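You operate a simulated robot arm through the tools that you are given. There is no shell and no other tool. Be economical: measure what you need, move in short steps, check, and stop when the job is done.

Carry out the task below with a simulated two-armed robot. There is one attempt and no reset: what you move stays moved.

JOB
Wipe off the stain with the yellow sponge, fold the rag in half and lay it on the drawer table.
Fine: put the sponge back. What is to be rubbed or washed off counts as gone when no trace of it is left.

The check looks at the end state, three seconds after you hand in, the way a careful person would. Anything else that was tipped, shoved, dropped, spilled or broken makes it a failure. Flat cloth is picked up by pressing the open fingertips on it (5 to 10 N) and closing them slowly along it; thin cloth reads only 2 to 8 mm in the jaws.

ROBOT AND FRAMES
Two 7-joint arms with two-finger parallel grippers on one trunk, on a base that drives. Base frame: it is fixed to the floor where the robot stands at the start and does not move with it; the origin is under the middle of the robot, x ahead of it, y to its left, z up. Lengths are in mm, angles in rad, forces in N, time in s.
The left shoulder is at the start at [50, 177, 1104], the right one opposite. With the tool pointing down near the work surface each hand reaches from about 200 to 700 mm from the robot's upright axis, wherever it stands, measured 20 degrees to its own side. Places, roughly: brown stain [600, 300, 800]; drawer table [700, 0, 800]; middle table [700, -1400, 800]; rag [500, -1500, 750]. Payload 3.43 kg a hand.
The tool frame of a hand sits at the grasp point between the pads (the TCP): z along the fingers, y along the line on which they close. The tips reach 34 mm beyond it. The gripper opens to 128 mm. The fingers are 24 mm wide and 12 mm thick; the gripper's body (48 by 130 mm) begins 96 mm behind the TCP.
Orientation is that of the tool frame in the base frame, as a unit quaternion [w, x, y, z]. With the fingers straight down and closing along the base's y, the tool's x points along the base's -x, its y along +y and its z along -z.

CONTROLS
- The arms move only by the tool nudge_tool. It takes "left_increments", "right_increments" or both (then of equal length, played together; a hand with none holds still); each is a list of rows, each a list of 7 numbers: the shift along the base's x, y, z in units of 300 mm (1.0 is 300 mm), then the turn, a rotation vector about the base's x, y, z in units of 90 degrees (1.0 is 90 degrees), then the closure in counts, from 0 (fully open) to 255 (shut). In form: [[dx, dy, dz, ax, ay, az, fingers], ...]. A call has 1 to 10 rows; each row is the pose to reach, as a shift and turn from the pose commanded when the call began. A call with a number of a shift or a turn outside -1 to 1 is refused whole. A row lasts 0.2 s, in which the tool goes at most 50 mm and 0.15 rad; a call with a longer step from one row to the next is refused whole, and so is a gripper value outside its range. A pose out of reach is approached as far as the arm can. The call stops where the force on the tool passes 40 N (or 10 N more than at its start, if that is more) or the arm is blocked; 0.2 s more then pass. Each finger travels about 108 mm/s and halts on what it meets, pressing with about 38 N; the grip force reading is that of the motor and also rises with nothing between the fingers. The clock runs only during rows and for 0.2 s after the last one: add rows that repeat a pose to give the fingers time. The reply holds the time, the measured pose of the TCP, the force on the tool along the base axes, the opening and the grip force, in the units named above and with some noise, with the torque about the TCP (base axes, N m) and any sound that the robot's microphone picked up.
- Cameras (640 x 400 px; columns grow to the right, rows downward): "scene" is now at [153.3, 4.9, 1260.2]; the picture's right is [0.09, -1.00, 0.00], its down [-0.65, -0.06, -0.76] and it looks along [0.76, 0.07, -0.65] (base axes); focal length 248 px, centre (320, 200). "left" rides on the left gripper at [76, 11, -160] in its tool frame; the picture's right is [-0.15, 0.99, 0.00], its down [-0.88, -0.13, -0.46] and it looks along [-0.45, -0.07, 0.89] (tool axes); focal length 234 px, centre (320, 200). "right" rides on the right gripper at [76, -11, -160] in its tool frame; the picture's right is [0.15, 0.99, 0.00], its down [-0.88, 0.13, -0.46] and it looks along [-0.45, 0.07, 0.89] (tool axes); focal length 234 px, centre (320, 200).
- grab_frame(camera): a new picture of that camera. It takes no simulated time.
- raise_lower(by): slides the trunk up (or, below 0, down) by that many mm; the arms and the scene camera ride with it, the base frame stays. It gives what a move gives, with no picture.
- steer(legs): drives the robot by 1 to 6 legs, each [ahead, turn to the left] in mm and rad, along the robot's own axes; the way and the turn of a leg run together, so that a leg with both is an arc; at most 1500 mm and 3.142 rad a leg. The arms and the cameras ride along, it lands a little off, and it stops where it bumps. It gives what a move gives.
- aim_head(pan, tilt): turns the head with the scene camera to pan (to the left, within 1.396 rad either way) and tilt (down, from -0.506 to 1.204), counted from straight ahead of the robot. It gives what a move gives.
- measure_at(camera, pixels): for up to 12 pixels [column, row] of the newest picture of that camera ("zoom" is the newest enlarged one), the place [x, y, z] in the base frame of the surface seen there, good to about 2 mm. It takes no simulated time.
- zoom(camera, box): a new picture of the part [left, top, right, bottom] of that camera's present view, enlarged. It takes no simulated time.
- sign_off(): hands the job in; it is judged then, once.

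Work in short steps. Measure before you move; look again where a grasp or a placing could have gone wrong, and mend it. You have 80 turns and 78 pictures in all, those below and enlarged ones among them. Open the grippers and draw the arms clear of the work before you hand the job in, unless the task says otherwise; then end with one line.

The tools are called after ">>>" as a command line: name --argument value ..., lists and objects as JSON in quotes. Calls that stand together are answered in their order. nudge_tool: Moves the arms, as the interface text tells. Its arguments: {"type":"object","properties":{"left_increments":{"type":"array","items":{"type":"array","items":{"type":"number"}}},"right_increments":{"type":"array","items":{"type":"array","items":{"type":"number"}}}},"required":[]} The other tools are called the same way: raise_lower (by) slides the trunk up or down; steer (legs) drives the base; aim_head (pan, tilt) turns the head that bears the scene camera; grab_frame (camera) takes a picture; measure_at (camera, pixels) gives the place of the surface under pixels of a picture; zoom (camera, box) takes an enlarged picture of a part of a camera's view; sign_off () hands the job in.

At the start:

```text
time_s: 0.0
left_tool_pos: [462.0, 398.4, 999.5]
left_ee_rot: [0.0, 0.0, 1.0, 0.001]
left_ft_force: [0.1, 0.5, -0.4]
left_ft_torque: [0.0, 0.03, -0.01]
left_gripper_width: 127.9
left_grasp_force: 0.0
right_tool_pos: [439.4, 8.5, 1044.0]
right_ee_rot: [0.0, 0.0, 1.0, 0.001]
right_ft_force: [1.3, -0.2, -0.2]
right_ft_torque: [-0.01, 0.02, 0.01]
right_gripper_width: 128.2
right_grasp_force: 0.0
trunk travel left (down, up): [-275.0, 126.0]
robot x, y, heading: [-1.0, -2.6, 0.003]
head pan, tilt: [0.093, 0.707]
```

scene: 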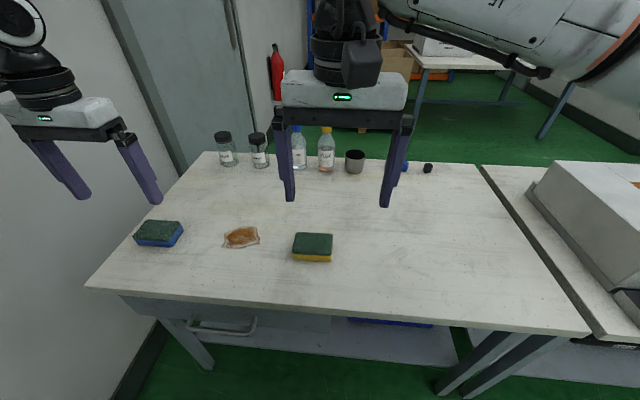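
right: 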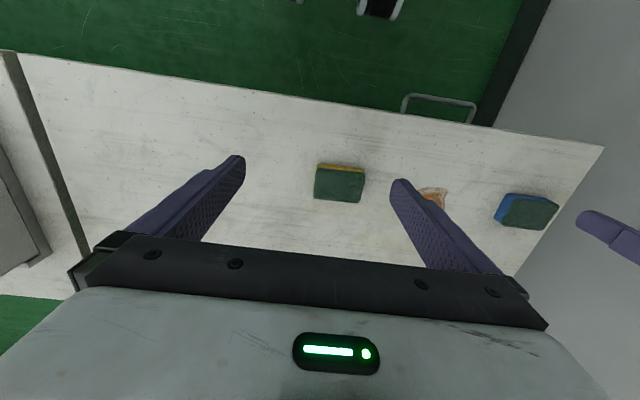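
left: 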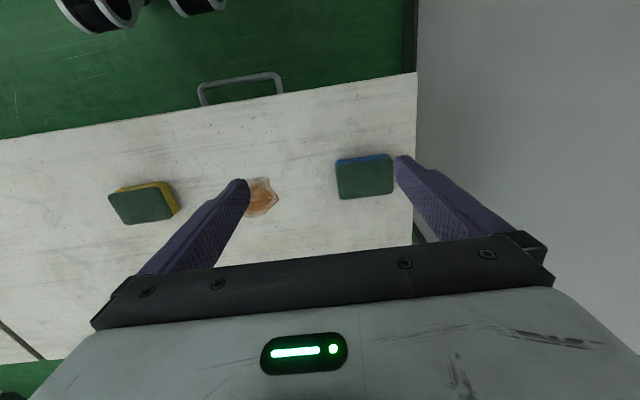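

The scene picture shows the yellow sponge at about (313,247) and the stain at (241,237). I'll zoom in on that area and measure both.

>>> zoom --camera "scene" --box '[200, 200, 360, 300]'

>>> measure_at --camera "scene" --pixels '[[296, 234], [331, 235], [332, 254], [293, 253], [313, 244], [312, 259], [224, 238], [258, 236], [240, 227], [240, 247], [240, 237], [400, 260]]'

```text
4.00 times, centred on (280, 250) of scene
```

zoom: 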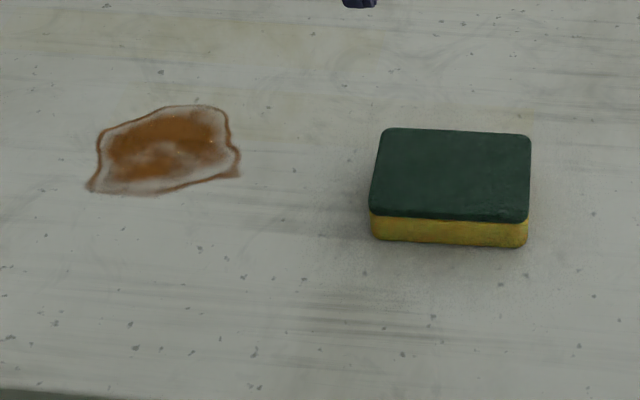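

```text
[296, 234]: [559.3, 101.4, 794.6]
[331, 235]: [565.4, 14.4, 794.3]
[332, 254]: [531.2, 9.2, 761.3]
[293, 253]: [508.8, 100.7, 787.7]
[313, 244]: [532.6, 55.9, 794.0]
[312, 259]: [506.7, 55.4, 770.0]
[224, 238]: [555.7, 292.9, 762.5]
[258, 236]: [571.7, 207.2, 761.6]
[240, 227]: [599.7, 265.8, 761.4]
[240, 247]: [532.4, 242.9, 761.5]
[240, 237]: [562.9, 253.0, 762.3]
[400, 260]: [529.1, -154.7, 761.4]
```

The sponge top is at z 794, centred near (535,57) and about 62 by 90 mm, on a table at z 761.5. The stain spans x 532–602, y 207–295. First I'll move the right hand out of the way, then bring the left hand towards the sponge.

>>> nudge_tool --right_increments '[[0, -0.15, 0, 0, 0, 0, 0], [0, -0.3, 0, 0, 0, 0, 0], [0, -0.45, 0, 0, 0, 0, 0], [0, -0.6, 0, 0, 0, 0, 0], [0, -0.75, 0, 0, 0, 0, 0], [0, -0.85, 0, 0, 0, 0, 0], [0, -0.85, 0, 0, 0, 0, 0], [0, -0.85, 0, 0, 0, 0, 0]]' --left_increments '[[0.03, -0.1, 0, 0, 0, 0, 0], [0.06, -0.2, 0, 0, 0, 0, 0], [0.09, -0.3, 0, 0, 0, 0, 0], [0.12, -0.44, 0, 0, 0, 0, 0], [0.16, -0.58, 0, 0, 0, 0, 0], [0.2, -0.72, -0.1, 0, 0, 0, 0], [0.24, -0.86, -0.15, 0, 0, 0, 0], [0.24, -1.0, -0.2, 0, 0, 0, 0]]'

```text
refused: row 6 steps farther than a row can; nothing moved
```

Row 6 was too long a step, so I'll resend the same path with smaller steps.

>>> nudge_tool --right_increments '[[0, -0.15, 0, 0, 0, 0, 0], [0, -0.3, 0, 0, 0, 0, 0], [0, -0.45, 0, 0, 0, 0, 0], [0, -0.6, 0, 0, 0, 0, 0], [0, -0.75, 0, 0, 0, 0, 0], [0, -0.85, 0, 0, 0, 0, 0], [0, -0.85, 0, 0, 0, 0, 0], [0, -0.85, 0, 0, 0, 0, 0], [0, -0.85, 0, 0, 0, 0, 0]]' --left_increments '[[0.03, -0.1, 0, 0, 0, 0, 0], [0.06, -0.2, 0, 0, 0, 0, 0], [0.09, -0.3, 0, 0, 0, 0, 0], [0.12, -0.42, 0, 0, 0, 0, 0], [0.16, -0.54, -0.04, 0, 0, 0, 0], [0.2, -0.66, -0.08, 0, 0, 0, 0], [0.24, -0.78, -0.12, 0, 0, 0, 0], [0.24, -0.9, -0.16, 0, 0, 0, 0], [0.24, -1.0, -0.2, 0, 0, 0, 0]]'

>>> grab_frame --camera "left"

```text
time_s: 2.0
left_tool_pos: [491.1, 164.2, 946.5]
left_ee_rot: [0.001, -0.001, 1.0, 0.0]
left_ft_force: [0.2, -0.3, 0.9]
left_ft_torque: [-0.01, 0.0, -0.01]
left_gripper_width: 128.2
left_grasp_force: 0.0
left hand out of reach, approached as far as the arm can: row 7, 8, 9
right_tool_pos: [442.0, -245.6, 1044.5]
right_ee_rot: [0.0, 0.0, 1.0, 0.001]
right_ft_force: [0.1, 0.0, 0.0]
right_ft_torque: [-0.01, -0.01, -0.01]
right_gripper_width: 127.9
right_grasp_force: 0.1
trunk travel left (down, up): [-275.0, 126.0]
robot x, y, heading: [-0.6, 2.7, 0.001]
head pan, tilt: [0.093, 0.707]
```

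```text
73 pictures are left
```

left: 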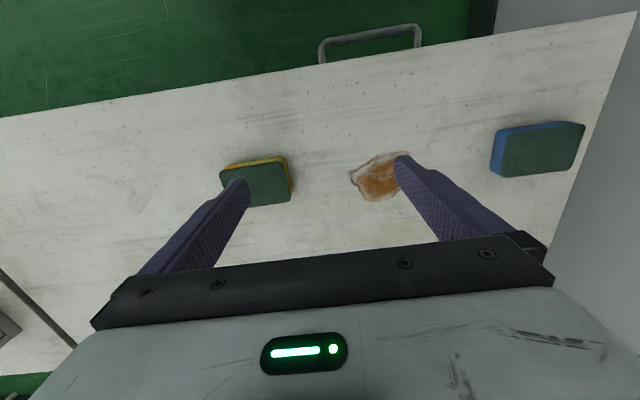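

The left hand stops near y=164. Turning the base right by about 0.2 rad should bring both the sponge and the stain within the left hand's reach.

>>> steer --legs '[[0, -0.2]]'

>>> grab_frame --camera "left"

>>> grab_frame --camera "scene"

```text
time_s: 3.1
left_tool_pos: [513.3, 64.0, 945.8]
left_ee_rot: [0.001, 0.099, 0.995, 0.0]
left_ft_force: [-0.8, -1.4, 0.0]
left_ft_torque: [-0.01, 0.01, -0.04]
left_gripper_width: 127.9
left_grasp_force: 0.0
right_tool_pos: [384.2, -327.7, 1044.2]
right_ee_rot: [0.0, 0.1, 0.995, 0.001]
right_ft_force: [0.1, 0.0, 0.3]
right_ft_torque: [0.03, 0.04, 0.03]
right_gripper_width: 128.0
right_grasp_force: 0.0
trunk travel left (down, up): [-275.0, 126.0]
robot x, y, heading: [-0.6, -0.1, -0.195]
head pan, tilt: [0.093, 0.707]
```

```text
72 pictures are left
```

left: 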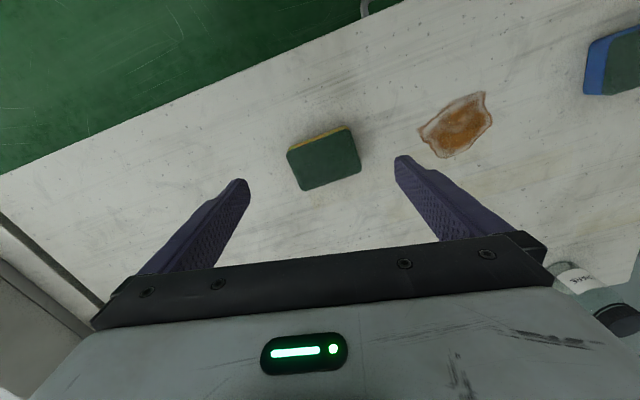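

```text
71 pictures are left
```

scene: 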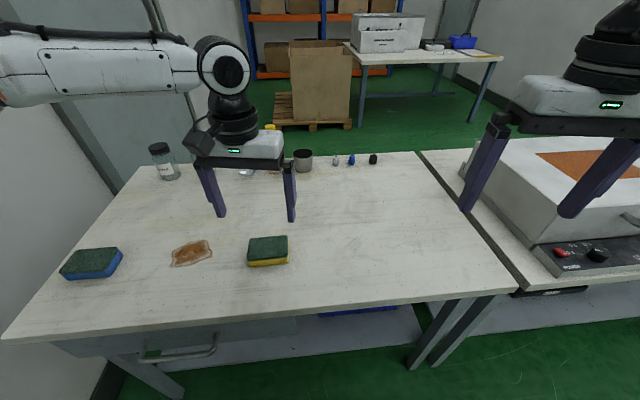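

The sponge is now ahead of the left hand, at (324,160) in the left view. I'll measure its top corners to get its yaw.

>>> measure_at --camera "left" --pixels '[[291, 154], [344, 132], [358, 165], [306, 187], [324, 160], [316, 141]]'

```text
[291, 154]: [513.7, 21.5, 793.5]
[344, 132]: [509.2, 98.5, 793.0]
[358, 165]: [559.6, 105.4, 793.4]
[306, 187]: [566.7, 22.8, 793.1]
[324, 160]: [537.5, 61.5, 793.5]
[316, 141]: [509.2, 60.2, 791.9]
```

The sponge centre is about (537,61) with a yaw of about +0.08 rad. I'll turn the tool +0.28 rad, centre it over the sponge and come down part way.

>>> nudge_tool --left_increments '[[0.03, 0, 0, 0, 0, 0.06, 0], [0.06, 0, 0, 0, 0, 0.12, 0], [0.08, -0.01, -0.1, 0, 0, 0.178, 0], [0.08, -0.01, -0.2, 0, 0, 0.178, 0], [0.08, -0.01, -0.25, 0, 0, 0.178, 0], [0.08, -0.01, -0.25, 0, 0, 0.178, 0]]'

>>> grab_frame --camera "left"

```text
time_s: 4.5
left_tool_pos: [521.1, 83.2, 880.8]
left_ee_rot: [0.0, -0.041, 0.999, -0.001]
left_ft_force: [0.4, -0.4, -0.5]
left_ft_torque: [0.01, 0.02, 0.0]
left_gripper_width: 128.0
left_grasp_force: 0.0
left hand out of reach, approached as far as the arm can: row 1, 2, 3, 4, 5, 6
right_tool_pos: [385.0, -328.0, 1044.8]
right_ee_rot: [0.001, 0.099, 0.995, 0.0]
right_ft_force: [-0.7, 0.3, -0.6]
right_ft_torque: [-0.02, 0.01, -0.01]
right_gripper_width: 128.0
right_grasp_force: 0.1
trunk travel left (down, up): [-275.0, 126.0]
robot x, y, heading: [-0.8, 2.2, -0.199]
head pan, tilt: [0.093, 0.707]
```

```text
70 pictures are left
```

left: 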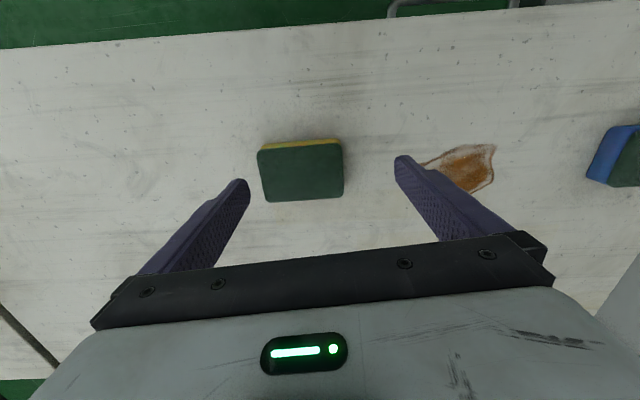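

The reply says out of reach, but the commanded pose may have been off after the earlier clipped move. I'll send a null move to learn where the command really stands.

>>> nudge_tool --left_increments '[[0, 0, 0, 0, 0, 0, 0], [0, 0, 0, 0, 0, 0, 0]]'

```text
time_s: 5.1
left_tool_pos: [520.7, 83.0, 880.3]
left_ee_rot: [0.0, -0.04, 0.999, 0.0]
left_ft_force: [-0.3, -0.1, -0.4]
left_ft_torque: [0.0, 0.0, 0.01]
left_gripper_width: 127.9
left_grasp_force: 0.1
right_tool_pos: [384.7, -327.7, 1043.2]
right_ee_rot: [0.0, 0.099, 0.995, 0.0]
right_ft_force: [0.2, 0.2, -0.3]
right_ft_torque: [-0.02, -0.02, 0.0]
right_gripper_width: 127.9
right_grasp_force: 0.0
trunk travel left (down, up): [-275.0, 126.0]
robot x, y, heading: [0.7, -1.2, -0.199]
head pan, tilt: [0.093, 0.707]
```

The command now equals the reached pose. From (521,83) I'll try straight for (537,61) at this height.

>>> nudge_tool --left_increments '[[0.02, -0.03, 0, 0, 0, 0, 0], [0.053, -0.073, 0, 0, 0, 0, 0], [0.053, -0.073, 0, 0, 0, 0, 0]]'

```text
time_s: 5.9
left_tool_pos: [527.0, 83.5, 887.7]
left_ee_rot: [0.001, -0.042, 0.999, -0.001]
left_ft_force: [-0.4, 0.3, -0.7]
left_ft_torque: [-0.04, 0.03, 0.04]
left_gripper_width: 128.0
left_grasp_force: 0.1
left hand out of reach, approached as far as the arm can: row 1, 2, 3
right_tool_pos: [383.7, -328.7, 1044.5]
right_ee_rot: [0.0, 0.1, 0.995, 0.001]
right_ft_force: [0.7, 0.5, 0.3]
right_ft_torque: [0.01, 0.0, -0.02]
right_gripper_width: 128.1
right_grasp_force: 0.0
trunk travel left (down, up): [-275.0, 126.0]
robot x, y, heading: [2.4, -0.1, -0.196]
head pan, tilt: [0.093, 0.707]
```

The limit is lateral (inward), not radial. I'll turn the base another 0.25 rad right so the sponge lies further to the left hand's own side.

>>> steer --legs '[[0, -0.25]]'

```text
time_s: 7.2
left_tool_pos: [529.4, -50.7, 886.9]
left_ee_rot: [0.001, 0.084, 0.996, -0.001]
left_ft_force: [-0.7, 0.2, -1.0]
left_ft_torque: [0.0, 0.0, -0.06]
left_gripper_width: 128.0
left_grasp_force: 0.0
right_tool_pos: [291.5, -412.8, 1045.6]
right_ee_rot: [0.002, 0.223, 0.975, 0.0]
right_ft_force: [-0.3, 0.1, 0.1]
right_ft_torque: [0.06, -0.03, 0.05]
right_gripper_width: 128.0
right_grasp_force: 0.0
trunk travel left (down, up): [-275.0, 126.0]
robot x, y, heading: [-1.4, -0.3, -0.45]
head pan, tilt: [0.093, 0.707]
```

The tool is now at (529,-51) with yaw about -0.17. I'll move to (537,61), turn +0.25 rad and come to z 860.

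>>> nudge_tool --left_increments '[[0.01, 0.1, 0, 0, 0, 0, 0], [0.02, 0.2, 0, 0, 0, 0.06, 0], [0.026, 0.3, 0, 0, 0, 0.12, 0], [0.026, 0.373, -0.05, 0, 0, 0.159, 0], [0.026, 0.373, -0.09, 0, 0, 0.159, 0], [0.026, 0.373, -0.09, 0, 0, 0.159, 0]]'

>>> grab_frame --camera "left"

```text
time_s: 8.6
left_tool_pos: [538.5, 59.7, 860.4]
left_ee_rot: [0.0, -0.04, 0.999, -0.002]
left_ft_force: [0.3, -0.3, 0.1]
left_ft_torque: [0.01, -0.01, 0.02]
left_gripper_width: 128.1
left_grasp_force: 0.0
right_tool_pos: [290.8, -411.8, 1044.1]
right_ee_rot: [0.001, 0.222, 0.975, 0.001]
right_ft_force: [0.7, 0.2, 0.0]
right_ft_torque: [0.03, -0.02, 0.02]
right_gripper_width: 127.9
right_grasp_force: 0.1
trunk travel left (down, up): [-275.0, 126.0]
robot x, y, heading: [-1.4, -1.3, -0.45]
head pan, tilt: [0.093, 0.707]
```

```text
69 pictures are left
```

left: 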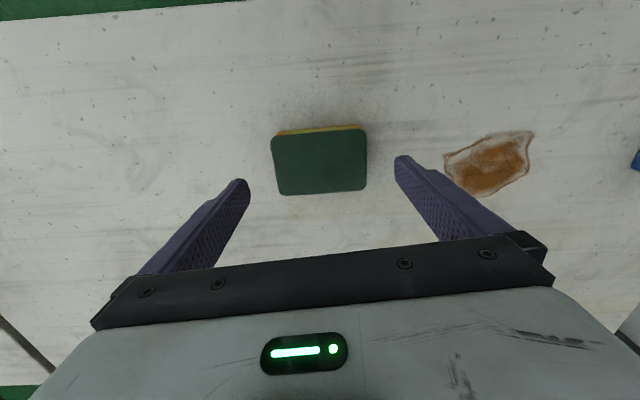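

The hand is over the sponge and in line with it. I'll go down to TCP z 808 (tips at about 774) and close part way.

>>> nudge_tool --left_increments '[[-0.004, 0.004, -0.06, 0, 0, 0, 0], [-0.004, 0.004, -0.12, 0, 0, 0, 0], [-0.004, 0.004, -0.175, 0, 0, 0, 0], [-0.004, 0.004, -0.175, 0, 0, 0, 0], [-0.004, 0.004, -0.175, 0, 0, 0, 50], [-0.004, 0.004, -0.175, 0, 0, 0, 90], [-0.004, 0.004, -0.175, 0, 0, 0, 100], [-0.004, 0.004, -0.175, 0, 0, 0, 100]]'

>>> grab_frame --camera "left"

```text
time_s: 10.4
left_tool_pos: [538.3, 60.6, 807.8]
left_ee_rot: [0.001, -0.04, 0.999, -0.001]
left_ft_force: [-0.2, 0.5, -0.2]
left_ft_torque: [0.01, 0.03, 0.01]
left_gripper_width: 92.6
left_grasp_force: 38.0
right_tool_pos: [290.6, -413.8, 1044.7]
right_ee_rot: [0.001, 0.222, 0.975, 0.001]
right_ft_force: [0.2, -0.3, 0.3]
right_ft_torque: [0.06, 0.02, 0.02]
right_gripper_width: 127.9
right_grasp_force: 0.1
trunk travel left (down, up): [-275.0, 126.0]
robot x, y, heading: [-0.0, -2.4, -0.451]
head pan, tilt: [0.093, 0.707]
```

```text
68 pictures are left
```

left: 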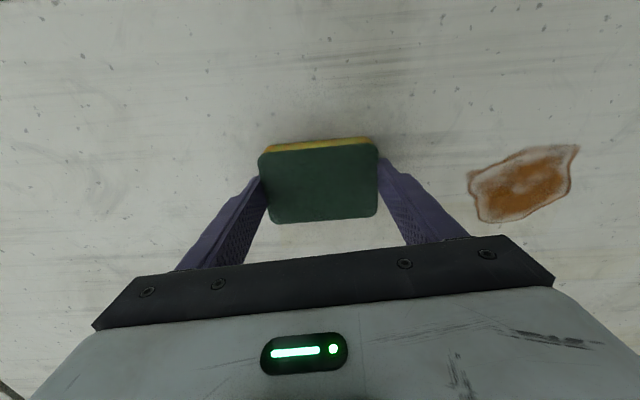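

The sponge is held at 92.6 mm wide. I'll measure the stain outline in this view before lifting.

>>> measure_at --camera "left" --pixels '[[468, 180], [577, 145], [570, 192], [488, 222], [525, 149], [535, 213], [520, 185]]'

>>> nudge_tool --left_increments '[[0, 0, 0.06, 0, 0, 0, 100], [0, 0, 0.12, 0, 0, 0, 100], [0.04, 0.12, 0.12, 0, 0, 0, 100], [0.06, 0.24, 0.12, 0, 0, 0, 100], [0.08, 0.36, 0.12, 0, 0, 0, 100], [0.1, 0.48, 0.12, 0, 0, 0, 100], [0.1, 0.6, 0.12, 0, 0, 0, 100], [0.1, 0.6, 0.12, 0, 0, 0, 100]]'

>>> grab_frame --camera "left"

```text
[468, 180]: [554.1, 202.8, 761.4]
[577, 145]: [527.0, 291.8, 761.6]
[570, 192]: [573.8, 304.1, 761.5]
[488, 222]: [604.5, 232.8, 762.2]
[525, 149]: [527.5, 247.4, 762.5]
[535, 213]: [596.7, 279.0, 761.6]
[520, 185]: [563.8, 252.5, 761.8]
```

```text
time_s: 12.2
left_tool_pos: [565.9, 244.4, 844.4]
left_ee_rot: [0.0, -0.039, 0.999, -0.001]
left_ft_force: [-0.4, 0.2, 0.4]
left_ft_torque: [-0.01, 0.03, 0.01]
left_gripper_width: 92.5
left_grasp_force: 37.8
right_tool_pos: [291.9, -413.1, 1043.8]
right_ee_rot: [0.0, 0.223, 0.975, 0.001]
right_ft_force: [-0.4, 0.7, 0.2]
right_ft_torque: [0.0, -0.03, 0.02]
right_gripper_width: 127.9
right_grasp_force: 0.1
trunk travel left (down, up): [-275.0, 126.0]
robot x, y, heading: [0.5, 1.2, -0.446]
head pan, tilt: [0.093, 0.707]
```

```text
67 pictures are left
```

left: 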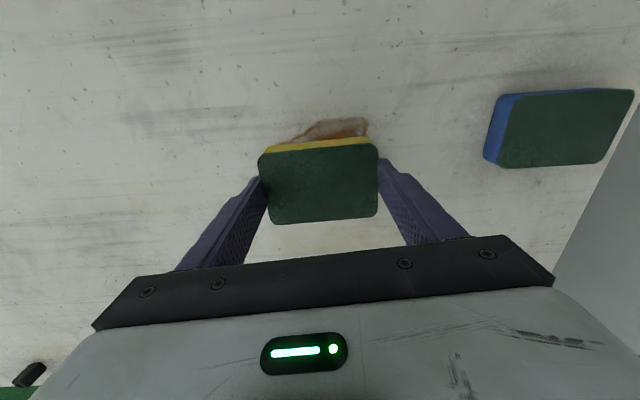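

The sponge is just above the stain. I'll lower it to light contact (-38 mm, then a little more) and read the force.

>>> measure_at --camera "left" --pixels '[[498, 165], [490, 150], [510, 98]]'

>>> nudge_tool --left_increments '[[0, 0.03, -0.06, 0, 0, 0, 100], [0, 0.03, -0.11, 0, 0, 0, 100], [0, 0.03, -0.125, 0, 0, 0, 100], [0, 0.03, -0.13, 0, 0, 0, 100], [0, 0.03, -0.135, 0, 0, 0, 100]]'

```text
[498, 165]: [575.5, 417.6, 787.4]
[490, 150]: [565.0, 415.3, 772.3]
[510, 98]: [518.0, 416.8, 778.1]
```

```text
time_s: 13.4
left_tool_pos: [566.5, 251.9, 806.5]
left_ee_rot: [0.003, -0.04, 0.999, -0.001]
left_ft_force: [-3.0, 6.3, 21.0]
left_ft_torque: [0.24, 0.49, -0.09]
left_gripper_width: 92.4
left_grasp_force: 37.9
right_tool_pos: [290.8, -413.1, 1045.3]
right_ee_rot: [0.003, 0.222, 0.975, 0.002]
right_ft_force: [-0.1, 0.1, 0.5]
right_ft_torque: [0.0, -0.01, 0.0]
right_gripper_width: 127.9
right_grasp_force: 0.1
trunk travel left (down, up): [-275.0, 126.0]
robot x, y, heading: [1.1, 2.1, -0.446]
head pan, tilt: [0.093, 0.707]
```

Contact force is about 21 N, enough for rubbing. I'll rub in x strokes across three y lanes.

>>> nudge_tool --left_increments '[[0.12, 0, 0, 0, 0, 0, 100], [0, 0, 0, 0, 0, 0, 100], [-0.12, 0, 0, 0, 0, 0, 100], [-0.12, 0.08, 0, 0, 0, 0, 100], [0, 0.08, 0, 0, 0, 0, 100], [0.12, 0.08, 0, 0, 0, 0, 100], [0.12, -0.06, 0, 0, 0, 0, 100], [0, -0.06, 0, 0, 0, 0, 100], [-0.12, -0.06, 0, 0, 0, 0, 100], [0, 0, 0, 0, 0, 0, 100]]'

```text
time_s: 13.7
left_tool_pos: [569.9, 250.6, 806.5]
left_ee_rot: [-0.004, -0.041, 0.999, -0.001]
left_ft_force: [-6.3, 1.2, 17.0]
left_ft_torque: [0.12, -0.12, 0.04]
left_gripper_width: 92.4
left_grasp_force: 38.5
right_tool_pos: [290.1, -412.6, 1044.4]
right_ee_rot: [0.001, 0.222, 0.975, 0.001]
right_ft_force: [-0.7, -0.2, -0.3]
right_ft_torque: [0.03, -0.01, -0.01]
right_gripper_width: 128.0
right_grasp_force: 0.0
trunk travel left (down, up): [-275.0, 126.0]
robot x, y, heading: [-1.5, -2.7, -0.445]
head pan, tilt: [0.093, 0.707]
stopped in row 1 (left hand): the force on the tool passed its limit (the readings are from after the stop); the commanded pose is now the measured one
```

The force limit tripped, so I'll ease off 1 mm and stroke more slowly.

>>> nudge_tool --left_increments '[[0, 0, 0.004, 0, 0, 0, 100], [0.04, 0, 0.004, 0, 0, 0, 100], [0.08, 0, 0.004, 0, 0, 0, 100], [0.11, 0, 0.004, 0, 0, 0, 100], [0.06, 0, 0.004, 0, 0, 0, 100], [0.01, 0, 0.004, 0, 0, 0, 100], [-0.04, 0, 0.004, 0, 0, 0, 100], [-0.09, 0, 0.004, 0, 0, 0, 100], [-0.12, 0, 0.004, 0, 0, 0, 100], [-0.12, 0.06, 0.004, 0, 0, 0, 100]]'

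```text
time_s: 15.9
left_tool_pos: [532.2, 266.8, 805.9]
left_ee_rot: [-0.008, -0.039, 0.999, -0.002]
left_ft_force: [-1.9, -9.0, 11.0]
left_ft_torque: [-0.21, -0.23, -0.24]
left_gripper_width: 92.3
left_grasp_force: 37.5
right_tool_pos: [291.0, -412.7, 1045.0]
right_ee_rot: [0.0, 0.222, 0.975, 0.002]
right_ft_force: [0.4, -0.4, 0.6]
right_ft_torque: [-0.02, 0.01, 0.01]
right_gripper_width: 128.0
right_grasp_force: 0.1
trunk travel left (down, up): [-275.0, 126.0]
robot x, y, heading: [0.6, 2.2, -0.449]
head pan, tilt: [0.093, 0.707]
```

That worked at about 11 N. Next are the lane at y≈275 and then the one at y≈235.

>>> nudge_tool --left_increments '[[0.0, 0.03, 0, 0, 0, 0, 100], [0.06, 0.03, 0, 0, 0, 0, 100], [0.12, 0.03, 0, 0, 0, 0, 100], [0.18, 0.03, 0, 0, 0, 0, 100], [0.24, 0.03, 0, 0, 0, 0, 100], [0.24, -0.03, 0, 0, 0, 0, 100], [0.24, -0.09, 0, 0, 0, 0, 100], [0.24, -0.13, 0, 0, 0, 0, 100], [0.18, -0.13, 0, 0, 0, 0, 100], [0.12, -0.13, 0, 0, 0, 0, 100]]'

>>> nudge_tool --left_increments '[[-0.06, 0, 0, 0, 0, 0, 100], [-0.12, 0, 0, 0, 0, 0, 100], [-0.12, 0.06, 0, 0, 0, 0, 100], [-0.06, 0.06, 0, 0, 0, 0, 100], [0, 0.06, 0, 0, 0, 0, 100], [0.06, 0.06, 0, 0, 0, 0, 100], [0.12, 0.06, 0, 0, 0, 0, 100], [0.12, 0.12, 0, 0, 0, 0, 100], [0.06, 0.12, 0, 0, 0, 0, 100], [0, 0.12, 0, 0, 0, 0, 100]]'

```text
time_s: 18.1
left_tool_pos: [569.0, 229.3, 805.9]
left_ee_rot: [-0.004, -0.04, 0.999, -0.002]
left_ft_force: [5.8, -2.4, 10.2]
left_ft_torque: [0.31, -0.35, -0.25]
left_gripper_width: 92.7
left_grasp_force: 38.3
right_tool_pos: [290.1, -413.1, 1043.8]
right_ee_rot: [0.001, 0.223, 0.975, 0.0]
right_ft_force: [1.0, -0.2, -0.3]
right_ft_torque: [-0.01, -0.01, 0.0]
right_gripper_width: 128.1
right_grasp_force: 0.0
trunk travel left (down, up): [-275.0, 126.0]
robot x, y, heading: [0.8, -0.2, -0.445]
head pan, tilt: [0.093, 0.707]
```

```text
time_s: 20.3
left_tool_pos: [570.7, 268.2, 804.1]
left_ee_rot: [-0.005, -0.041, 0.999, 0.0]
left_ft_force: [2.7, 0.2, 5.5]
left_ft_torque: [0.02, -0.17, -0.04]
left_gripper_width: 92.4
left_grasp_force: 38.3
right_tool_pos: [289.7, -414.0, 1044.4]
right_ee_rot: [0.001, 0.222, 0.975, 0.001]
right_ft_force: [0.2, 0.0, 0.9]
right_ft_torque: [-0.03, 0.01, 0.01]
right_gripper_width: 128.2
right_grasp_force: 0.0
trunk travel left (down, up): [-275.0, 126.0]
robot x, y, heading: [4.0, -1.7, -0.445]
head pan, tilt: [0.093, 0.707]
```

Force is down to about 5 N. I'll lift 45 mm and move toward -y to check the stain.

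>>> nudge_tool --left_increments '[[0, 0, 0.08, 0, 0, 0, 100], [0, 0, 0.15, 0, 0, 0, 100], [0, -0.12, 0.15, 0, 0, 0, 100], [0, -0.24, 0.15, 0, 0, 0, 100], [0, -0.36, 0.15, 0, 0, 0, 100], [0, -0.48, 0.15, 0, 0, 0, 100], [0, -0.48, 0.15, 0, 0, 0, 100]]'

>>> grab_frame --camera "left"

```text
time_s: 21.9
left_tool_pos: [569.6, 121.5, 850.5]
left_ee_rot: [-0.004, -0.04, 0.999, 0.0]
left_ft_force: [0.2, 0.5, 0.1]
left_ft_torque: [-0.02, -0.02, 0.02]
left_gripper_width: 92.2
left_grasp_force: 37.7
right_tool_pos: [290.9, -412.2, 1044.6]
right_ee_rot: [0.001, 0.223, 0.975, 0.001]
right_ft_force: [0.7, -0.3, -0.8]
right_ft_torque: [0.0, -0.02, -0.03]
right_gripper_width: 127.8
right_grasp_force: 0.1
trunk travel left (down, up): [-275.0, 126.0]
robot x, y, heading: [-2.7, 0.2, -0.45]
head pan, tilt: [0.093, 0.707]
```

```text
66 pictures are left
```

left: 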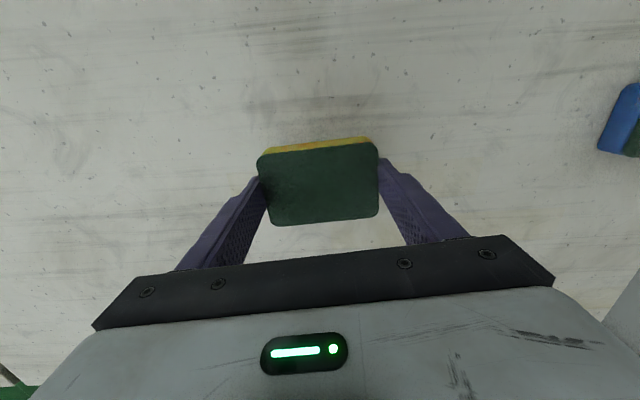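

The stain is not visible here; I'll aim the head at that spot and zoom in to check for traces.

>>> aim_head --pan 0.8 --tilt 0.8

>>> grab_frame --camera "scene"

>>> zoom --camera "left" --box '[380, 80, 620, 240]'

```text
time_s: 23.0
left_tool_pos: [570.1, 121.7, 850.6]
left_ee_rot: [-0.005, -0.041, 0.999, 0.0]
left_ft_force: [-0.4, 1.1, -0.3]
left_ft_torque: [-0.02, 0.02, 0.02]
left_gripper_width: 92.4
left_grasp_force: 38.0
right_tool_pos: [292.0, -413.4, 1044.6]
right_ee_rot: [0.0, 0.222, 0.975, 0.001]
right_ft_force: [0.3, -0.4, -0.5]
right_ft_torque: [0.02, 0.03, 0.02]
right_gripper_width: 128.0
right_grasp_force: 0.0
trunk travel left (down, up): [-275.0, 126.0]
robot x, y, heading: [0.6, -2.7, -0.447]
head pan, tilt: [0.799, 0.799]
```

```text
65 pictures are left
```

scene: 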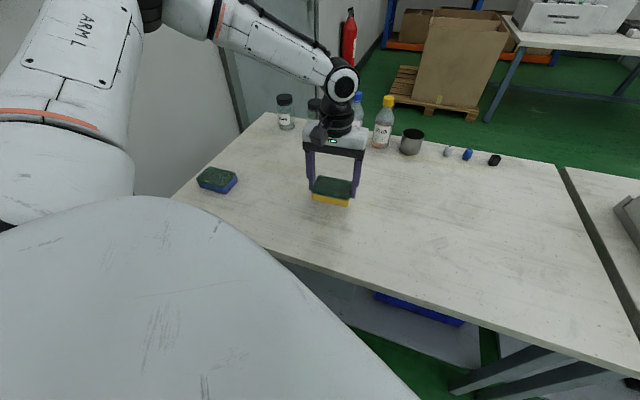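

```text
2.50 times, centred on (500, 160) of left
```

zoom: 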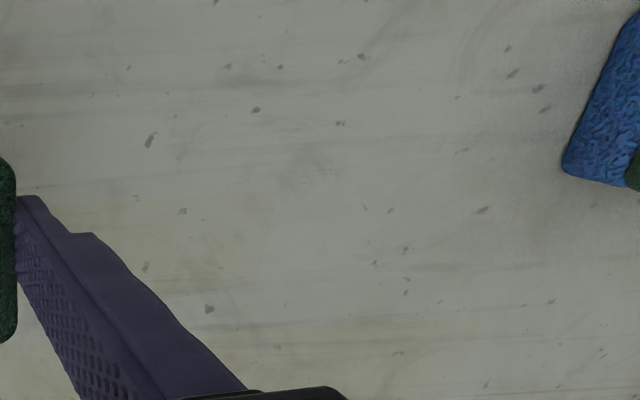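

The left view shows no trace. I'll zoom the scene view over the same patch to confirm.

>>> zoom --camera "scene" --box '[210, 150, 370, 250]'

```text
4.00 times, centred on (290, 200) of scene
```

zoom: 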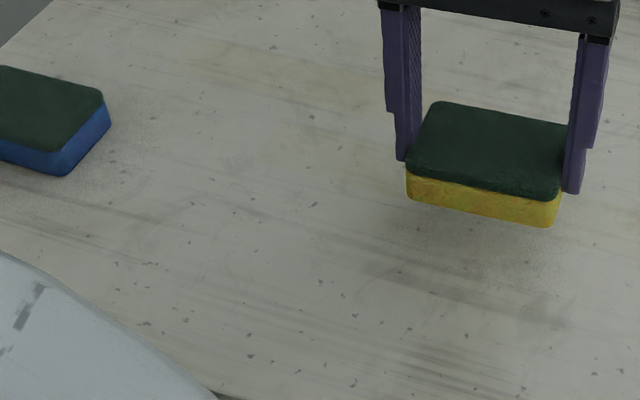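

The patch is clean. I'll carry the sponge back to (538,61), lower it to light contact at about z 805 and release.

>>> nudge_tool --left_increments '[[-0.04, -0.08, 0, 0, 0, 0, 100], [-0.08, -0.16, 0, 0, 0, 0, 100], [-0.105, -0.2, 0, 0, 0, 0, 100], [-0.105, -0.202, -0.08, 0, 0, 0, 100], [-0.105, -0.202, -0.14, 0, 0, 0, 100], [-0.105, -0.202, -0.152, 0, 0, 0, 100], [-0.105, -0.202, -0.152, 0, 0, 0, 100]]'

```text
time_s: 24.6
left_tool_pos: [538.6, 60.8, 805.9]
left_ee_rot: [-0.005, -0.04, 0.999, -0.001]
left_ft_force: [-0.8, -0.5, 1.6]
left_ft_torque: [0.04, -0.03, -0.03]
left_gripper_width: 92.3
left_grasp_force: 38.2
right_tool_pos: [290.8, -413.2, 1044.8]
right_ee_rot: [0.001, 0.222, 0.975, 0.0]
right_ft_force: [0.1, 0.2, -0.4]
right_ft_torque: [0.0, -0.03, -0.05]
right_gripper_width: 128.4
right_grasp_force: 0.1
trunk travel left (down, up): [-275.0, 126.0]
robot x, y, heading: [-1.2, 4.4, -0.447]
head pan, tilt: [0.799, 0.799]
```

Light contact at 1.6 N. I'll open and go straight up 170 mm.

>>> nudge_tool --left_increments '[[0, 0, -0.003, 0, 0, 0, 80], [0, 0, -0.003, 0, 0, 0, 30], [0, 0, -0.003, 0, 0, 0, 0], [0, 0, -0.003, 0, 0, 0, 0], [0, 0, 0.12, 0, 0, 0, 0], [0, 0, 0.26, 0, 0, 0, 0], [0, 0, 0.4, 0, 0, 0, 0], [0, 0, 0.52, 0, 0, 0, 0], [0, 0, 0.6, 0, 0, 0, 0], [0, 0, 0.6, 0, 0, 0, 0]]'

>>> aim_head --pan -1.0 --tilt 0.6

>>> grab_frame --camera "left"

>>> grab_frame --camera "scene"

```text
time_s: 26.8
left_tool_pos: [538.5, 63.0, 983.9]
left_ee_rot: [-0.006, -0.04, 0.999, 0.0]
left_ft_force: [0.5, 0.1, -0.2]
left_ft_torque: [0.02, -0.01, 0.0]
left_gripper_width: 128.2
left_grasp_force: 0.1
right_tool_pos: [290.7, -412.9, 1043.9]
right_ee_rot: [0.0, 0.222, 0.975, 0.0]
right_ft_force: [0.7, -0.6, -0.3]
right_ft_torque: [0.06, 0.01, 0.01]
right_gripper_width: 128.0
right_grasp_force: 0.0
trunk travel left (down, up): [-275.0, 126.0]
robot x, y, heading: [1.3, 0.1, -0.446]
head pan, tilt: [0.799, 0.799]
```

```text
time_s: 28.6
left_tool_pos: [538.3, 63.7, 983.5]
left_ee_rot: [-0.005, -0.04, 0.999, 0.0]
left_ft_force: [0.3, -1.0, -0.1]
left_ft_torque: [0.0, 0.02, -0.02]
left_gripper_width: 128.0
left_grasp_force: 0.1
right_tool_pos: [290.8, -413.2, 1043.5]
right_ee_rot: [0.0, 0.222, 0.975, 0.001]
right_ft_force: [0.4, -0.9, 0.2]
right_ft_torque: [0.0, 0.01, -0.01]
right_gripper_width: 127.8
right_grasp_force: 0.1
trunk travel left (down, up): [-275.0, 126.0]
robot x, y, heading: [-3.2, -0.5, -0.45]
head pan, tilt: [-1.0, 0.6]
```

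```text
62 pictures are left
```

left: 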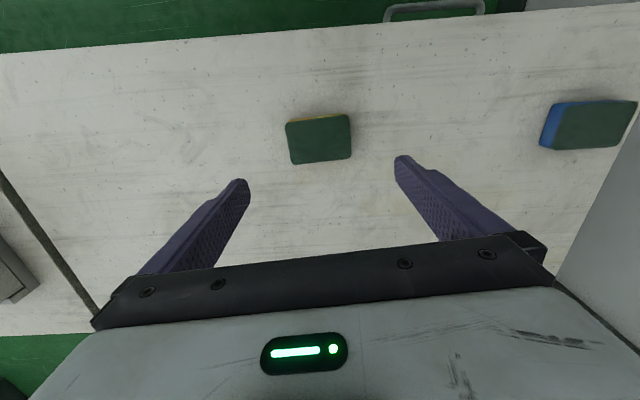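

```text
61 pictures are left
```

scene: 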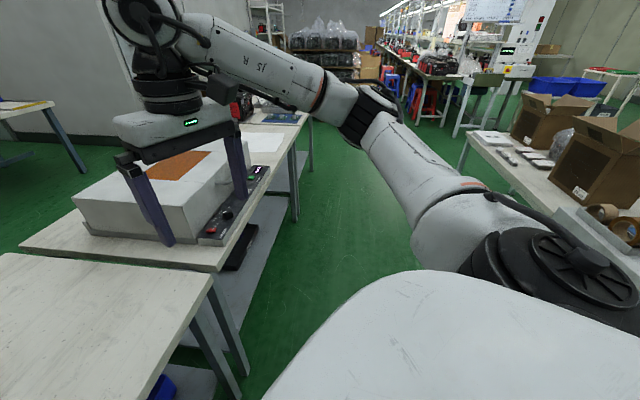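

The sponge is back in its place. Before driving to the middle table I'll measure the aisle: the machine edge on the left and the tables and boxes on the right.

>>> measure_at --camera "scene" --pixels '[[470, 165], [560, 212], [545, 190], [575, 200], [625, 235], [500, 130], [230, 262], [290, 130], [265, 140], [310, 300], [264, 165], [212, 275]]'

>>> aim_head --pan -0.75 --tilt 0.45

>>> grab_frame --camera "scene"

```text
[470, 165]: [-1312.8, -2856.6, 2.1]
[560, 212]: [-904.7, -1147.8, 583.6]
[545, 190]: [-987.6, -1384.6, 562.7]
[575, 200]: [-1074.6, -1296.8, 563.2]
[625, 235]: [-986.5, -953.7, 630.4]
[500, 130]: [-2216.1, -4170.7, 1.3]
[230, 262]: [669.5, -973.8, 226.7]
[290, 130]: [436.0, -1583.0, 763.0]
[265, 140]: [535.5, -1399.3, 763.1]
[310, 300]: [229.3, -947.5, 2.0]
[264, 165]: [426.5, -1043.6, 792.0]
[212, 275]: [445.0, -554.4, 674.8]
```

```text
time_s: 29.3
left_tool_pos: [537.9, 64.0, 983.6]
left_ee_rot: [-0.005, -0.04, 0.999, 0.001]
left_ft_force: [0.2, 0.2, 0.4]
left_ft_torque: [0.01, -0.05, -0.03]
left_gripper_width: 127.8
left_grasp_force: 0.0
right_tool_pos: [290.9, -414.4, 1044.0]
right_ee_rot: [0.0, 0.222, 0.975, 0.001]
right_ft_force: [0.8, 0.2, 0.5]
right_ft_torque: [0.01, 0.01, 0.02]
right_gripper_width: 127.9
right_grasp_force: 0.0
trunk travel left (down, up): [-275.0, 126.0]
robot x, y, heading: [1.0, -2.4, -0.448]
head pan, tilt: [-0.75, 0.45]
```

```text
60 pictures are left
```

scene: 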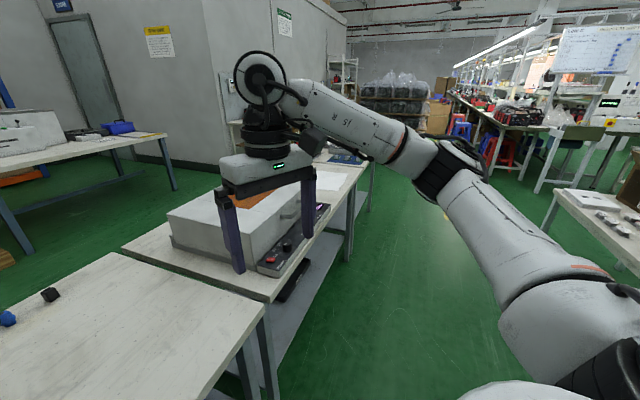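

The aisle is clear from about x=-850 to x=+430. I'll turn right to heading -π/2 and drive 1450 mm along -y, then look at the middle table.

>>> steer --legs '[[0, -1.123], [1450, 0]]'

>>> aim_head --pan 1.3 --tilt 0.75

>>> grab_frame --camera "scene"

```text
time_s: 39.4
left_tool_pos: [257.2, -1935.5, 983.3]
left_ee_rot: [-0.004, 0.512, 0.859, 0.003]
left_ft_force: [0.1, 0.0, 0.2]
left_ft_torque: [-0.06, -0.03, 0.01]
left_gripper_width: 128.1
left_grasp_force: 0.0
right_tool_pos: [-277.7, -1901.8, 1044.9]
right_ee_rot: [0.001, 0.719, 0.695, 0.001]
right_ft_force: [-0.5, 0.6, 0.3]
right_ft_torque: [0.02, -0.05, 0.02]
right_gripper_width: 127.9
right_grasp_force: 0.1
trunk travel left (down, up): [-275.0, 126.0]
robot x, y, heading: [-18.4, -1468.9, -1.604]
head pan, tilt: [-0.75, 0.45]
```

```text
time_s: 41.4
left_tool_pos: [257.8, -1935.4, 982.3]
left_ee_rot: [-0.004, 0.512, 0.859, 0.003]
left_ft_force: [0.2, 0.5, -0.3]
left_ft_torque: [0.02, 0.03, 0.02]
left_gripper_width: 127.9
left_grasp_force: 0.0
right_tool_pos: [-276.2, -1900.7, 1044.0]
right_ee_rot: [0.001, 0.718, 0.696, 0.001]
right_ft_force: [0.1, 0.0, 0.4]
right_ft_torque: [0.0, -0.02, 0.03]
right_gripper_width: 128.1
right_grasp_force: 0.2
trunk travel left (down, up): [-275.0, 126.0]
robot x, y, heading: [-13.0, -1467.4, -1.604]
head pan, tilt: [1.3, 0.75]
```

```text
59 pictures are left
```

scene: 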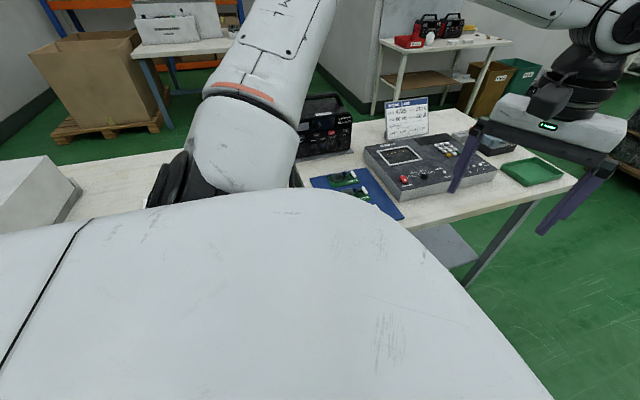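

Objects stand on the table near the left hand's sweep. I'll measure their heights before turning back.

>>> measure_at --camera "scene" --pixels '[[405, 100], [425, 132], [320, 95], [320, 150], [400, 150], [430, 195], [350, 185], [530, 170], [312, 178], [60, 200], [300, 125], [540, 190]]'

```text
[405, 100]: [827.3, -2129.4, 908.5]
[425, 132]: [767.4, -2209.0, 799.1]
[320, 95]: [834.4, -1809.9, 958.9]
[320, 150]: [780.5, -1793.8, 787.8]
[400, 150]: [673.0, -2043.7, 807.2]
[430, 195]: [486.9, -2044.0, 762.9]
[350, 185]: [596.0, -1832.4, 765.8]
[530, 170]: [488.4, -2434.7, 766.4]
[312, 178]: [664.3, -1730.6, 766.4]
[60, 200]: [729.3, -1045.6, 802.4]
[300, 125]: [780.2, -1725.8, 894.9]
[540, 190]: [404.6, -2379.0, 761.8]
```

Tall items are more than 800 mm away, so the sweep at r≈540 is clear. I'll turn left to face the table.

>>> steer --legs '[[0, 1.604]]'

>>> aim_head --pan 0.0 --tilt 0.75

>>> grab_frame --camera "scene"

```text
time_s: 45.7
left_tool_pos: [439.3, -1175.6, 983.3]
left_ee_rot: [-0.005, -0.264, 0.964, -0.001]
left_ft_force: [0.4, -1.1, -1.3]
left_ft_torque: [0.02, 0.0, 0.01]
left_gripper_width: 128.2
left_grasp_force: 0.0
right_tool_pos: [425.2, -1711.9, 1043.8]
right_ee_rot: [0.002, -0.003, 1.0, 0.001]
right_ft_force: [-0.2, -0.2, -0.4]
right_ft_torque: [-0.02, -0.03, 0.01]
right_gripper_width: 128.0
right_grasp_force: 0.1
trunk travel left (down, up): [-275.0, 126.0]
robot x, y, heading: [-16.7, -1466.4, -0.0]
head pan, tilt: [1.3, 0.75]
```

```text
time_s: 47.2
left_tool_pos: [438.5, -1175.0, 984.2]
left_ee_rot: [-0.006, -0.264, 0.965, -0.002]
left_ft_force: [-0.4, 0.8, -0.3]
left_ft_torque: [0.0, -0.01, 0.01]
left_gripper_width: 127.9
left_grasp_force: 0.0
right_tool_pos: [425.8, -1712.6, 1044.6]
right_ee_rot: [0.001, -0.003, 1.0, 0.001]
right_ft_force: [-0.2, 0.8, -0.1]
right_ft_torque: [-0.02, 0.0, 0.01]
right_gripper_width: 128.0
right_grasp_force: 0.1
trunk travel left (down, up): [-275.0, 126.0]
robot x, y, heading: [-16.8, -1468.2, 0.005]
head pan, tilt: [0.0, 0.75]
```

```text
58 pictures are left
```

scene: 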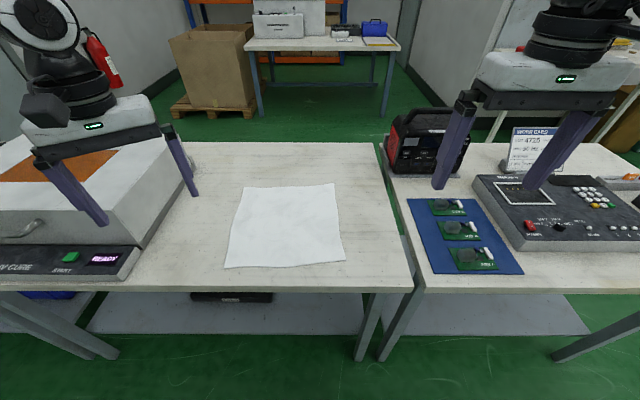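

The white rag is at (285,225). I'll measure its corners, edge midpoints and the table front edge.

>>> measure_at --camera "scene" --pixels '[[244, 188], [334, 184], [344, 261], [225, 267], [290, 186], [235, 225], [339, 220], [285, 264], [285, 225], [285, 291], [380, 160], [150, 255]]'

>>> zoom --camera "scene" --box '[200, 165, 360, 285]'

```text
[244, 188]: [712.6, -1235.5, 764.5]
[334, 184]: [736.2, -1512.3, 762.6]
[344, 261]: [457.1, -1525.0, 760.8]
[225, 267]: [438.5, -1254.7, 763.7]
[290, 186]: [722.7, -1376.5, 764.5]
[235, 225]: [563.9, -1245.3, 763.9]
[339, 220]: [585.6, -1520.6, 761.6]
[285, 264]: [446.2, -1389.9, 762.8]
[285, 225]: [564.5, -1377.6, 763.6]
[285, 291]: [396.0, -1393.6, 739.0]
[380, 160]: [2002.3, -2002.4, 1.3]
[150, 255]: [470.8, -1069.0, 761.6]
```

```text
3.33 times, centred on (280, 225) of scene
```

zoom: 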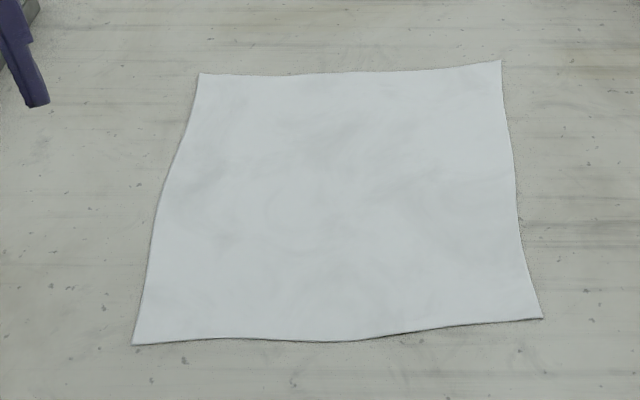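

The rag is about 275 mm square: near edge at x≈448, corners at y≈-1255 and y≈-1525. I want the robot centred at y≈-1388 and a bit closer, so I'll check the machine's height before manoeuvring.

>>> measure_at --camera "scene" --pixels '[[110, 215], [130, 150], [60, 170], [20, 260], [130, 250], [150, 285], [185, 155], [400, 290]]'

```text
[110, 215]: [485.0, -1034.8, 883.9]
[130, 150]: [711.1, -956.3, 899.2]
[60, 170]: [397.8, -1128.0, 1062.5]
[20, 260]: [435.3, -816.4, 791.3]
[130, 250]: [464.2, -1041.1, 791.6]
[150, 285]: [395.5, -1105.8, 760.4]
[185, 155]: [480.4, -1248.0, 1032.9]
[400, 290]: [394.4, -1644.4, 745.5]
```

The machine tops out at about 900 mm, below the fingertips at 950. I'll sidestep left by 78 mm and end about 45 mm further forward.

>>> steer --legs '[[-140, 0], [0, 0.4], [200, 0], [0, -0.405]]'

```text
time_s: 52.1
left_tool_pos: [484.3, -1091.8, 983.9]
left_ee_rot: [-0.005, -0.267, 0.964, -0.001]
left_ft_force: [0.0, -0.4, 0.2]
left_ft_torque: [0.03, -0.04, -0.01]
left_gripper_width: 128.1
left_grasp_force: 0.0
right_tool_pos: [473.6, -1626.8, 1044.3]
right_ee_rot: [0.001, -0.007, 1.0, 0.001]
right_ft_force: [-0.1, -0.8, -0.1]
right_ft_torque: [-0.02, -0.02, -0.01]
right_gripper_width: 128.3
right_grasp_force: 0.0
trunk travel left (down, up): [-275.0, 126.0]
robot x, y, heading: [26.6, -1385.9, 0.017]
head pan, tilt: [0.0, 0.75]
```

The robot is now at (27,-1386). I'll bring both hands above the rag's near corners at z≈880, opened part way, and check their reach.

>>> nudge_tool --left_increments '[[-0.01, -0.08, -0.04, 0, 0, -0.045, 0], [-0.02, -0.16, -0.08, 0, 0, -0.09, 0], [-0.03, -0.24, -0.12, 0, 0, -0.135, 0], [-0.04, -0.32, -0.16, 0, 0, -0.18, 0], [-0.06, -0.4, -0.2, 0, 0, -0.225, 0], [-0.08, -0.48, -0.24, 0, 0, -0.27, 0], [-0.1, -0.54, -0.28, 0, 0, -0.315, 50], [-0.113, -0.6, -0.32, 0, 0, -0.344, 100], [-0.113, -0.6, -0.345, 0, 0, -0.344, 150], [-0.113, -0.6, -0.345, 0, 0, -0.344, 180]]' --right_increments '[[-0.01, 0.06, -0.06, 0, 0, 0, 0], [-0.02, 0.12, -0.12, 0, 0, 0, 0], [-0.02, 0.18, -0.18, 0, 0, 0, 0], [-0.02, 0.24, -0.24, 0, 0, 0, 0], [-0.02, 0.3, -0.3, 0, 0, 0, 0], [-0.02, 0.36, -0.36, 0, 0, 0, 0], [-0.02, 0.413, -0.42, 0, 0, 0, 50], [-0.02, 0.413, -0.48, 0, 0, 0, 100], [-0.02, 0.413, -0.54, 0, 0, 0, 150], [-0.02, 0.413, -0.545, 0, 0, 0, 180]]'

>>> grab_frame --camera "left"

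>>> grab_frame --camera "right"

```text
time_s: 54.3
left_tool_pos: [441.9, -1250.9, 886.3]
left_ee_rot: [-0.005, -0.001, 1.0, -0.001]
left_ft_force: [0.2, 0.5, 0.3]
left_ft_torque: [0.01, 0.0, 0.05]
left_gripper_width: 37.6
left_grasp_force: 0.1
left hand out of reach, approached as far as the arm can: row 7, 8, 9, 10
right_tool_pos: [467.0, -1502.9, 881.8]
right_ee_rot: [0.001, -0.006, 1.0, 0.0]
right_ft_force: [0.2, 0.2, -0.6]
right_ft_torque: [0.0, 0.0, 0.0]
right_gripper_width: 37.7
right_grasp_force: 0.1
trunk travel left (down, up): [-275.0, 126.0]
robot x, y, heading: [28.3, -1381.2, 0.014]
head pan, tilt: [0.0, 0.75]
```

```text
56 pictures are left
```

left: 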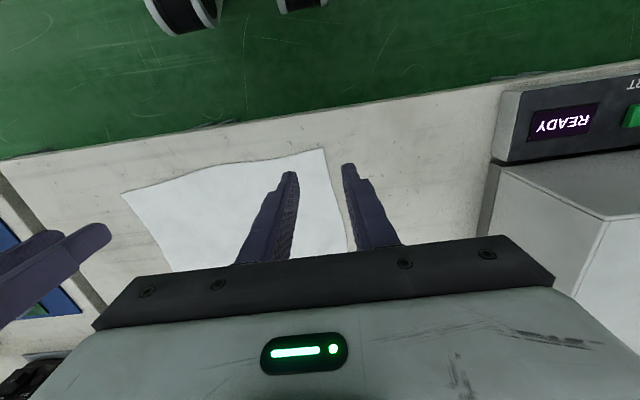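

```text
55 pictures are left
```

right: 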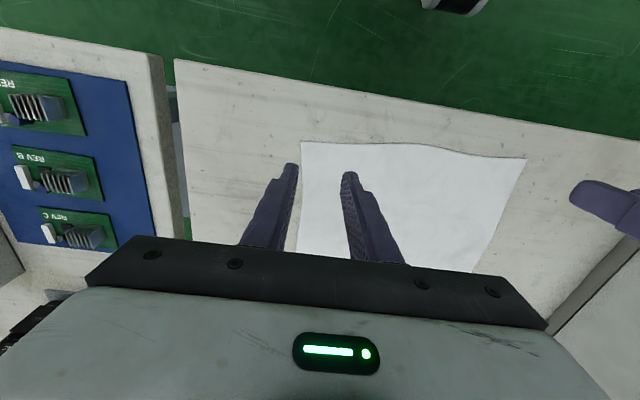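

The right hand is fine, but the left hand stalls at y=-1251, apparently at a wrist limit. I'll let it yaw by -0.4 rad to see whether that frees the inward reach.

>>> nudge_tool --left_increments '[[0.0, 0, 0, 0, 0, -0.09, 180], [0.01, -0.02, 0, 0, 0, -0.18, 180], [0.02, -0.05, 0, 0, 0, -0.25, 180], [0.03, -0.08, 0, 0, 0, -0.25, 180], [0.03, -0.08, 0, 0, 0, -0.25, 180]]'

```text
time_s: 55.5
left_tool_pos: [440.4, -1253.1, 893.5]
left_ee_rot: [-0.005, 0.195, 0.981, 0.0]
left_ft_force: [0.2, -0.5, 0.6]
left_ft_torque: [-0.01, -0.02, 0.0]
left_gripper_width: 38.0
left_grasp_force: 0.0
left hand out of reach, approached as far as the arm can: row 2, 3, 4, 5
right_tool_pos: [467.6, -1502.7, 881.9]
right_ee_rot: [0.0, -0.007, 1.0, 0.001]
right_ft_force: [0.7, -0.2, 0.1]
right_ft_torque: [0.01, 0.02, 0.01]
right_gripper_width: 37.7
right_grasp_force: 0.1
trunk travel left (down, up): [-275.0, 126.0]
robot x, y, heading: [29.4, -1386.3, 0.01]
head pan, tilt: [0.0, 0.75]
```

Yaw doesn't matter, so it is an inward position limit of the left arm only. I'll test whether the right arm gets to y'≈-40, because then I can shift the base instead.

>>> nudge_tool --left_increments '[[0.0, 0.06, 0, 0, 0, 0.09, 180], [0.0, 0.12, 0, 0, 0, 0.127, 180], [0.0, 0.18, 0, 0, 0, 0.127, 180], [0.0, 0.24, 0, 0, 0, 0.127, 180], [0.0, 0.24, 0, 0, 0, 0.127, 180], [0.0, 0.24, 0, 0, 0, 0.127, 180], [0.0, 0.24, 0, 0, 0, 0.127, 180]]' --right_increments '[[0, 0.06, 0, 0, 0, 0, 180], [0, 0.12, 0, 0, 0, 0, 180], [0, 0.18, 0, 0, 0, 0, 180], [0, 0.24, 0, 0, 0, 0, 180], [0.0, 0.26, -0.1, 0, 0, 0, 180], [0, 0.26, -0.15, 0, 0, 0, 180], [0, 0.26, -0.15, 0, 0, 0, 180]]'

```text
time_s: 57.1
left_tool_pos: [441.0, -1181.6, 893.1]
left_ee_rot: [-0.005, 0.096, 0.995, 0.001]
left_ft_force: [-0.4, -0.7, 0.0]
left_ft_torque: [0.01, 0.01, -0.02]
left_gripper_width: 37.8
left_grasp_force: 0.1
right_tool_pos: [468.5, -1424.7, 835.1]
right_ee_rot: [0.001, -0.006, 1.0, 0.0]
right_ft_force: [-0.2, -0.2, 0.2]
right_ft_torque: [0.03, -0.03, 0.02]
right_gripper_width: 37.4
right_grasp_force: 0.1
trunk travel left (down, up): [-275.0, 126.0]
robot x, y, heading: [30.6, -1386.2, 0.016]
head pan, tilt: [0.0, 0.75]
```

The right hand gets there easily. Turning the base -0.2 rad gives the left hand y'≈195 and the right hand y'≈-27 at the corners, both reachable.

>>> steer --legs '[[0, -0.21]]'

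```text
time_s: 58.3
left_tool_pos: [473.9, -1271.5, 892.3]
left_ee_rot: [-0.005, 0.2, 0.98, 0.001]
left_ft_force: [0.8, 0.5, 0.4]
left_ft_torque: [0.01, 0.04, 0.01]
left_gripper_width: 37.7
left_grasp_force: 0.1
right_tool_pos: [450.9, -1515.0, 836.0]
right_ee_rot: [0.002, 0.099, 0.995, 0.001]
right_ft_force: [0.7, -0.6, 0.5]
right_ft_torque: [0.0, 0.01, 0.01]
right_gripper_width: 37.6
right_grasp_force: 0.0
trunk travel left (down, up): [-275.0, 126.0]
robot x, y, heading: [27.1, -1383.0, -0.199]
head pan, tilt: [0.0, 0.75]
```

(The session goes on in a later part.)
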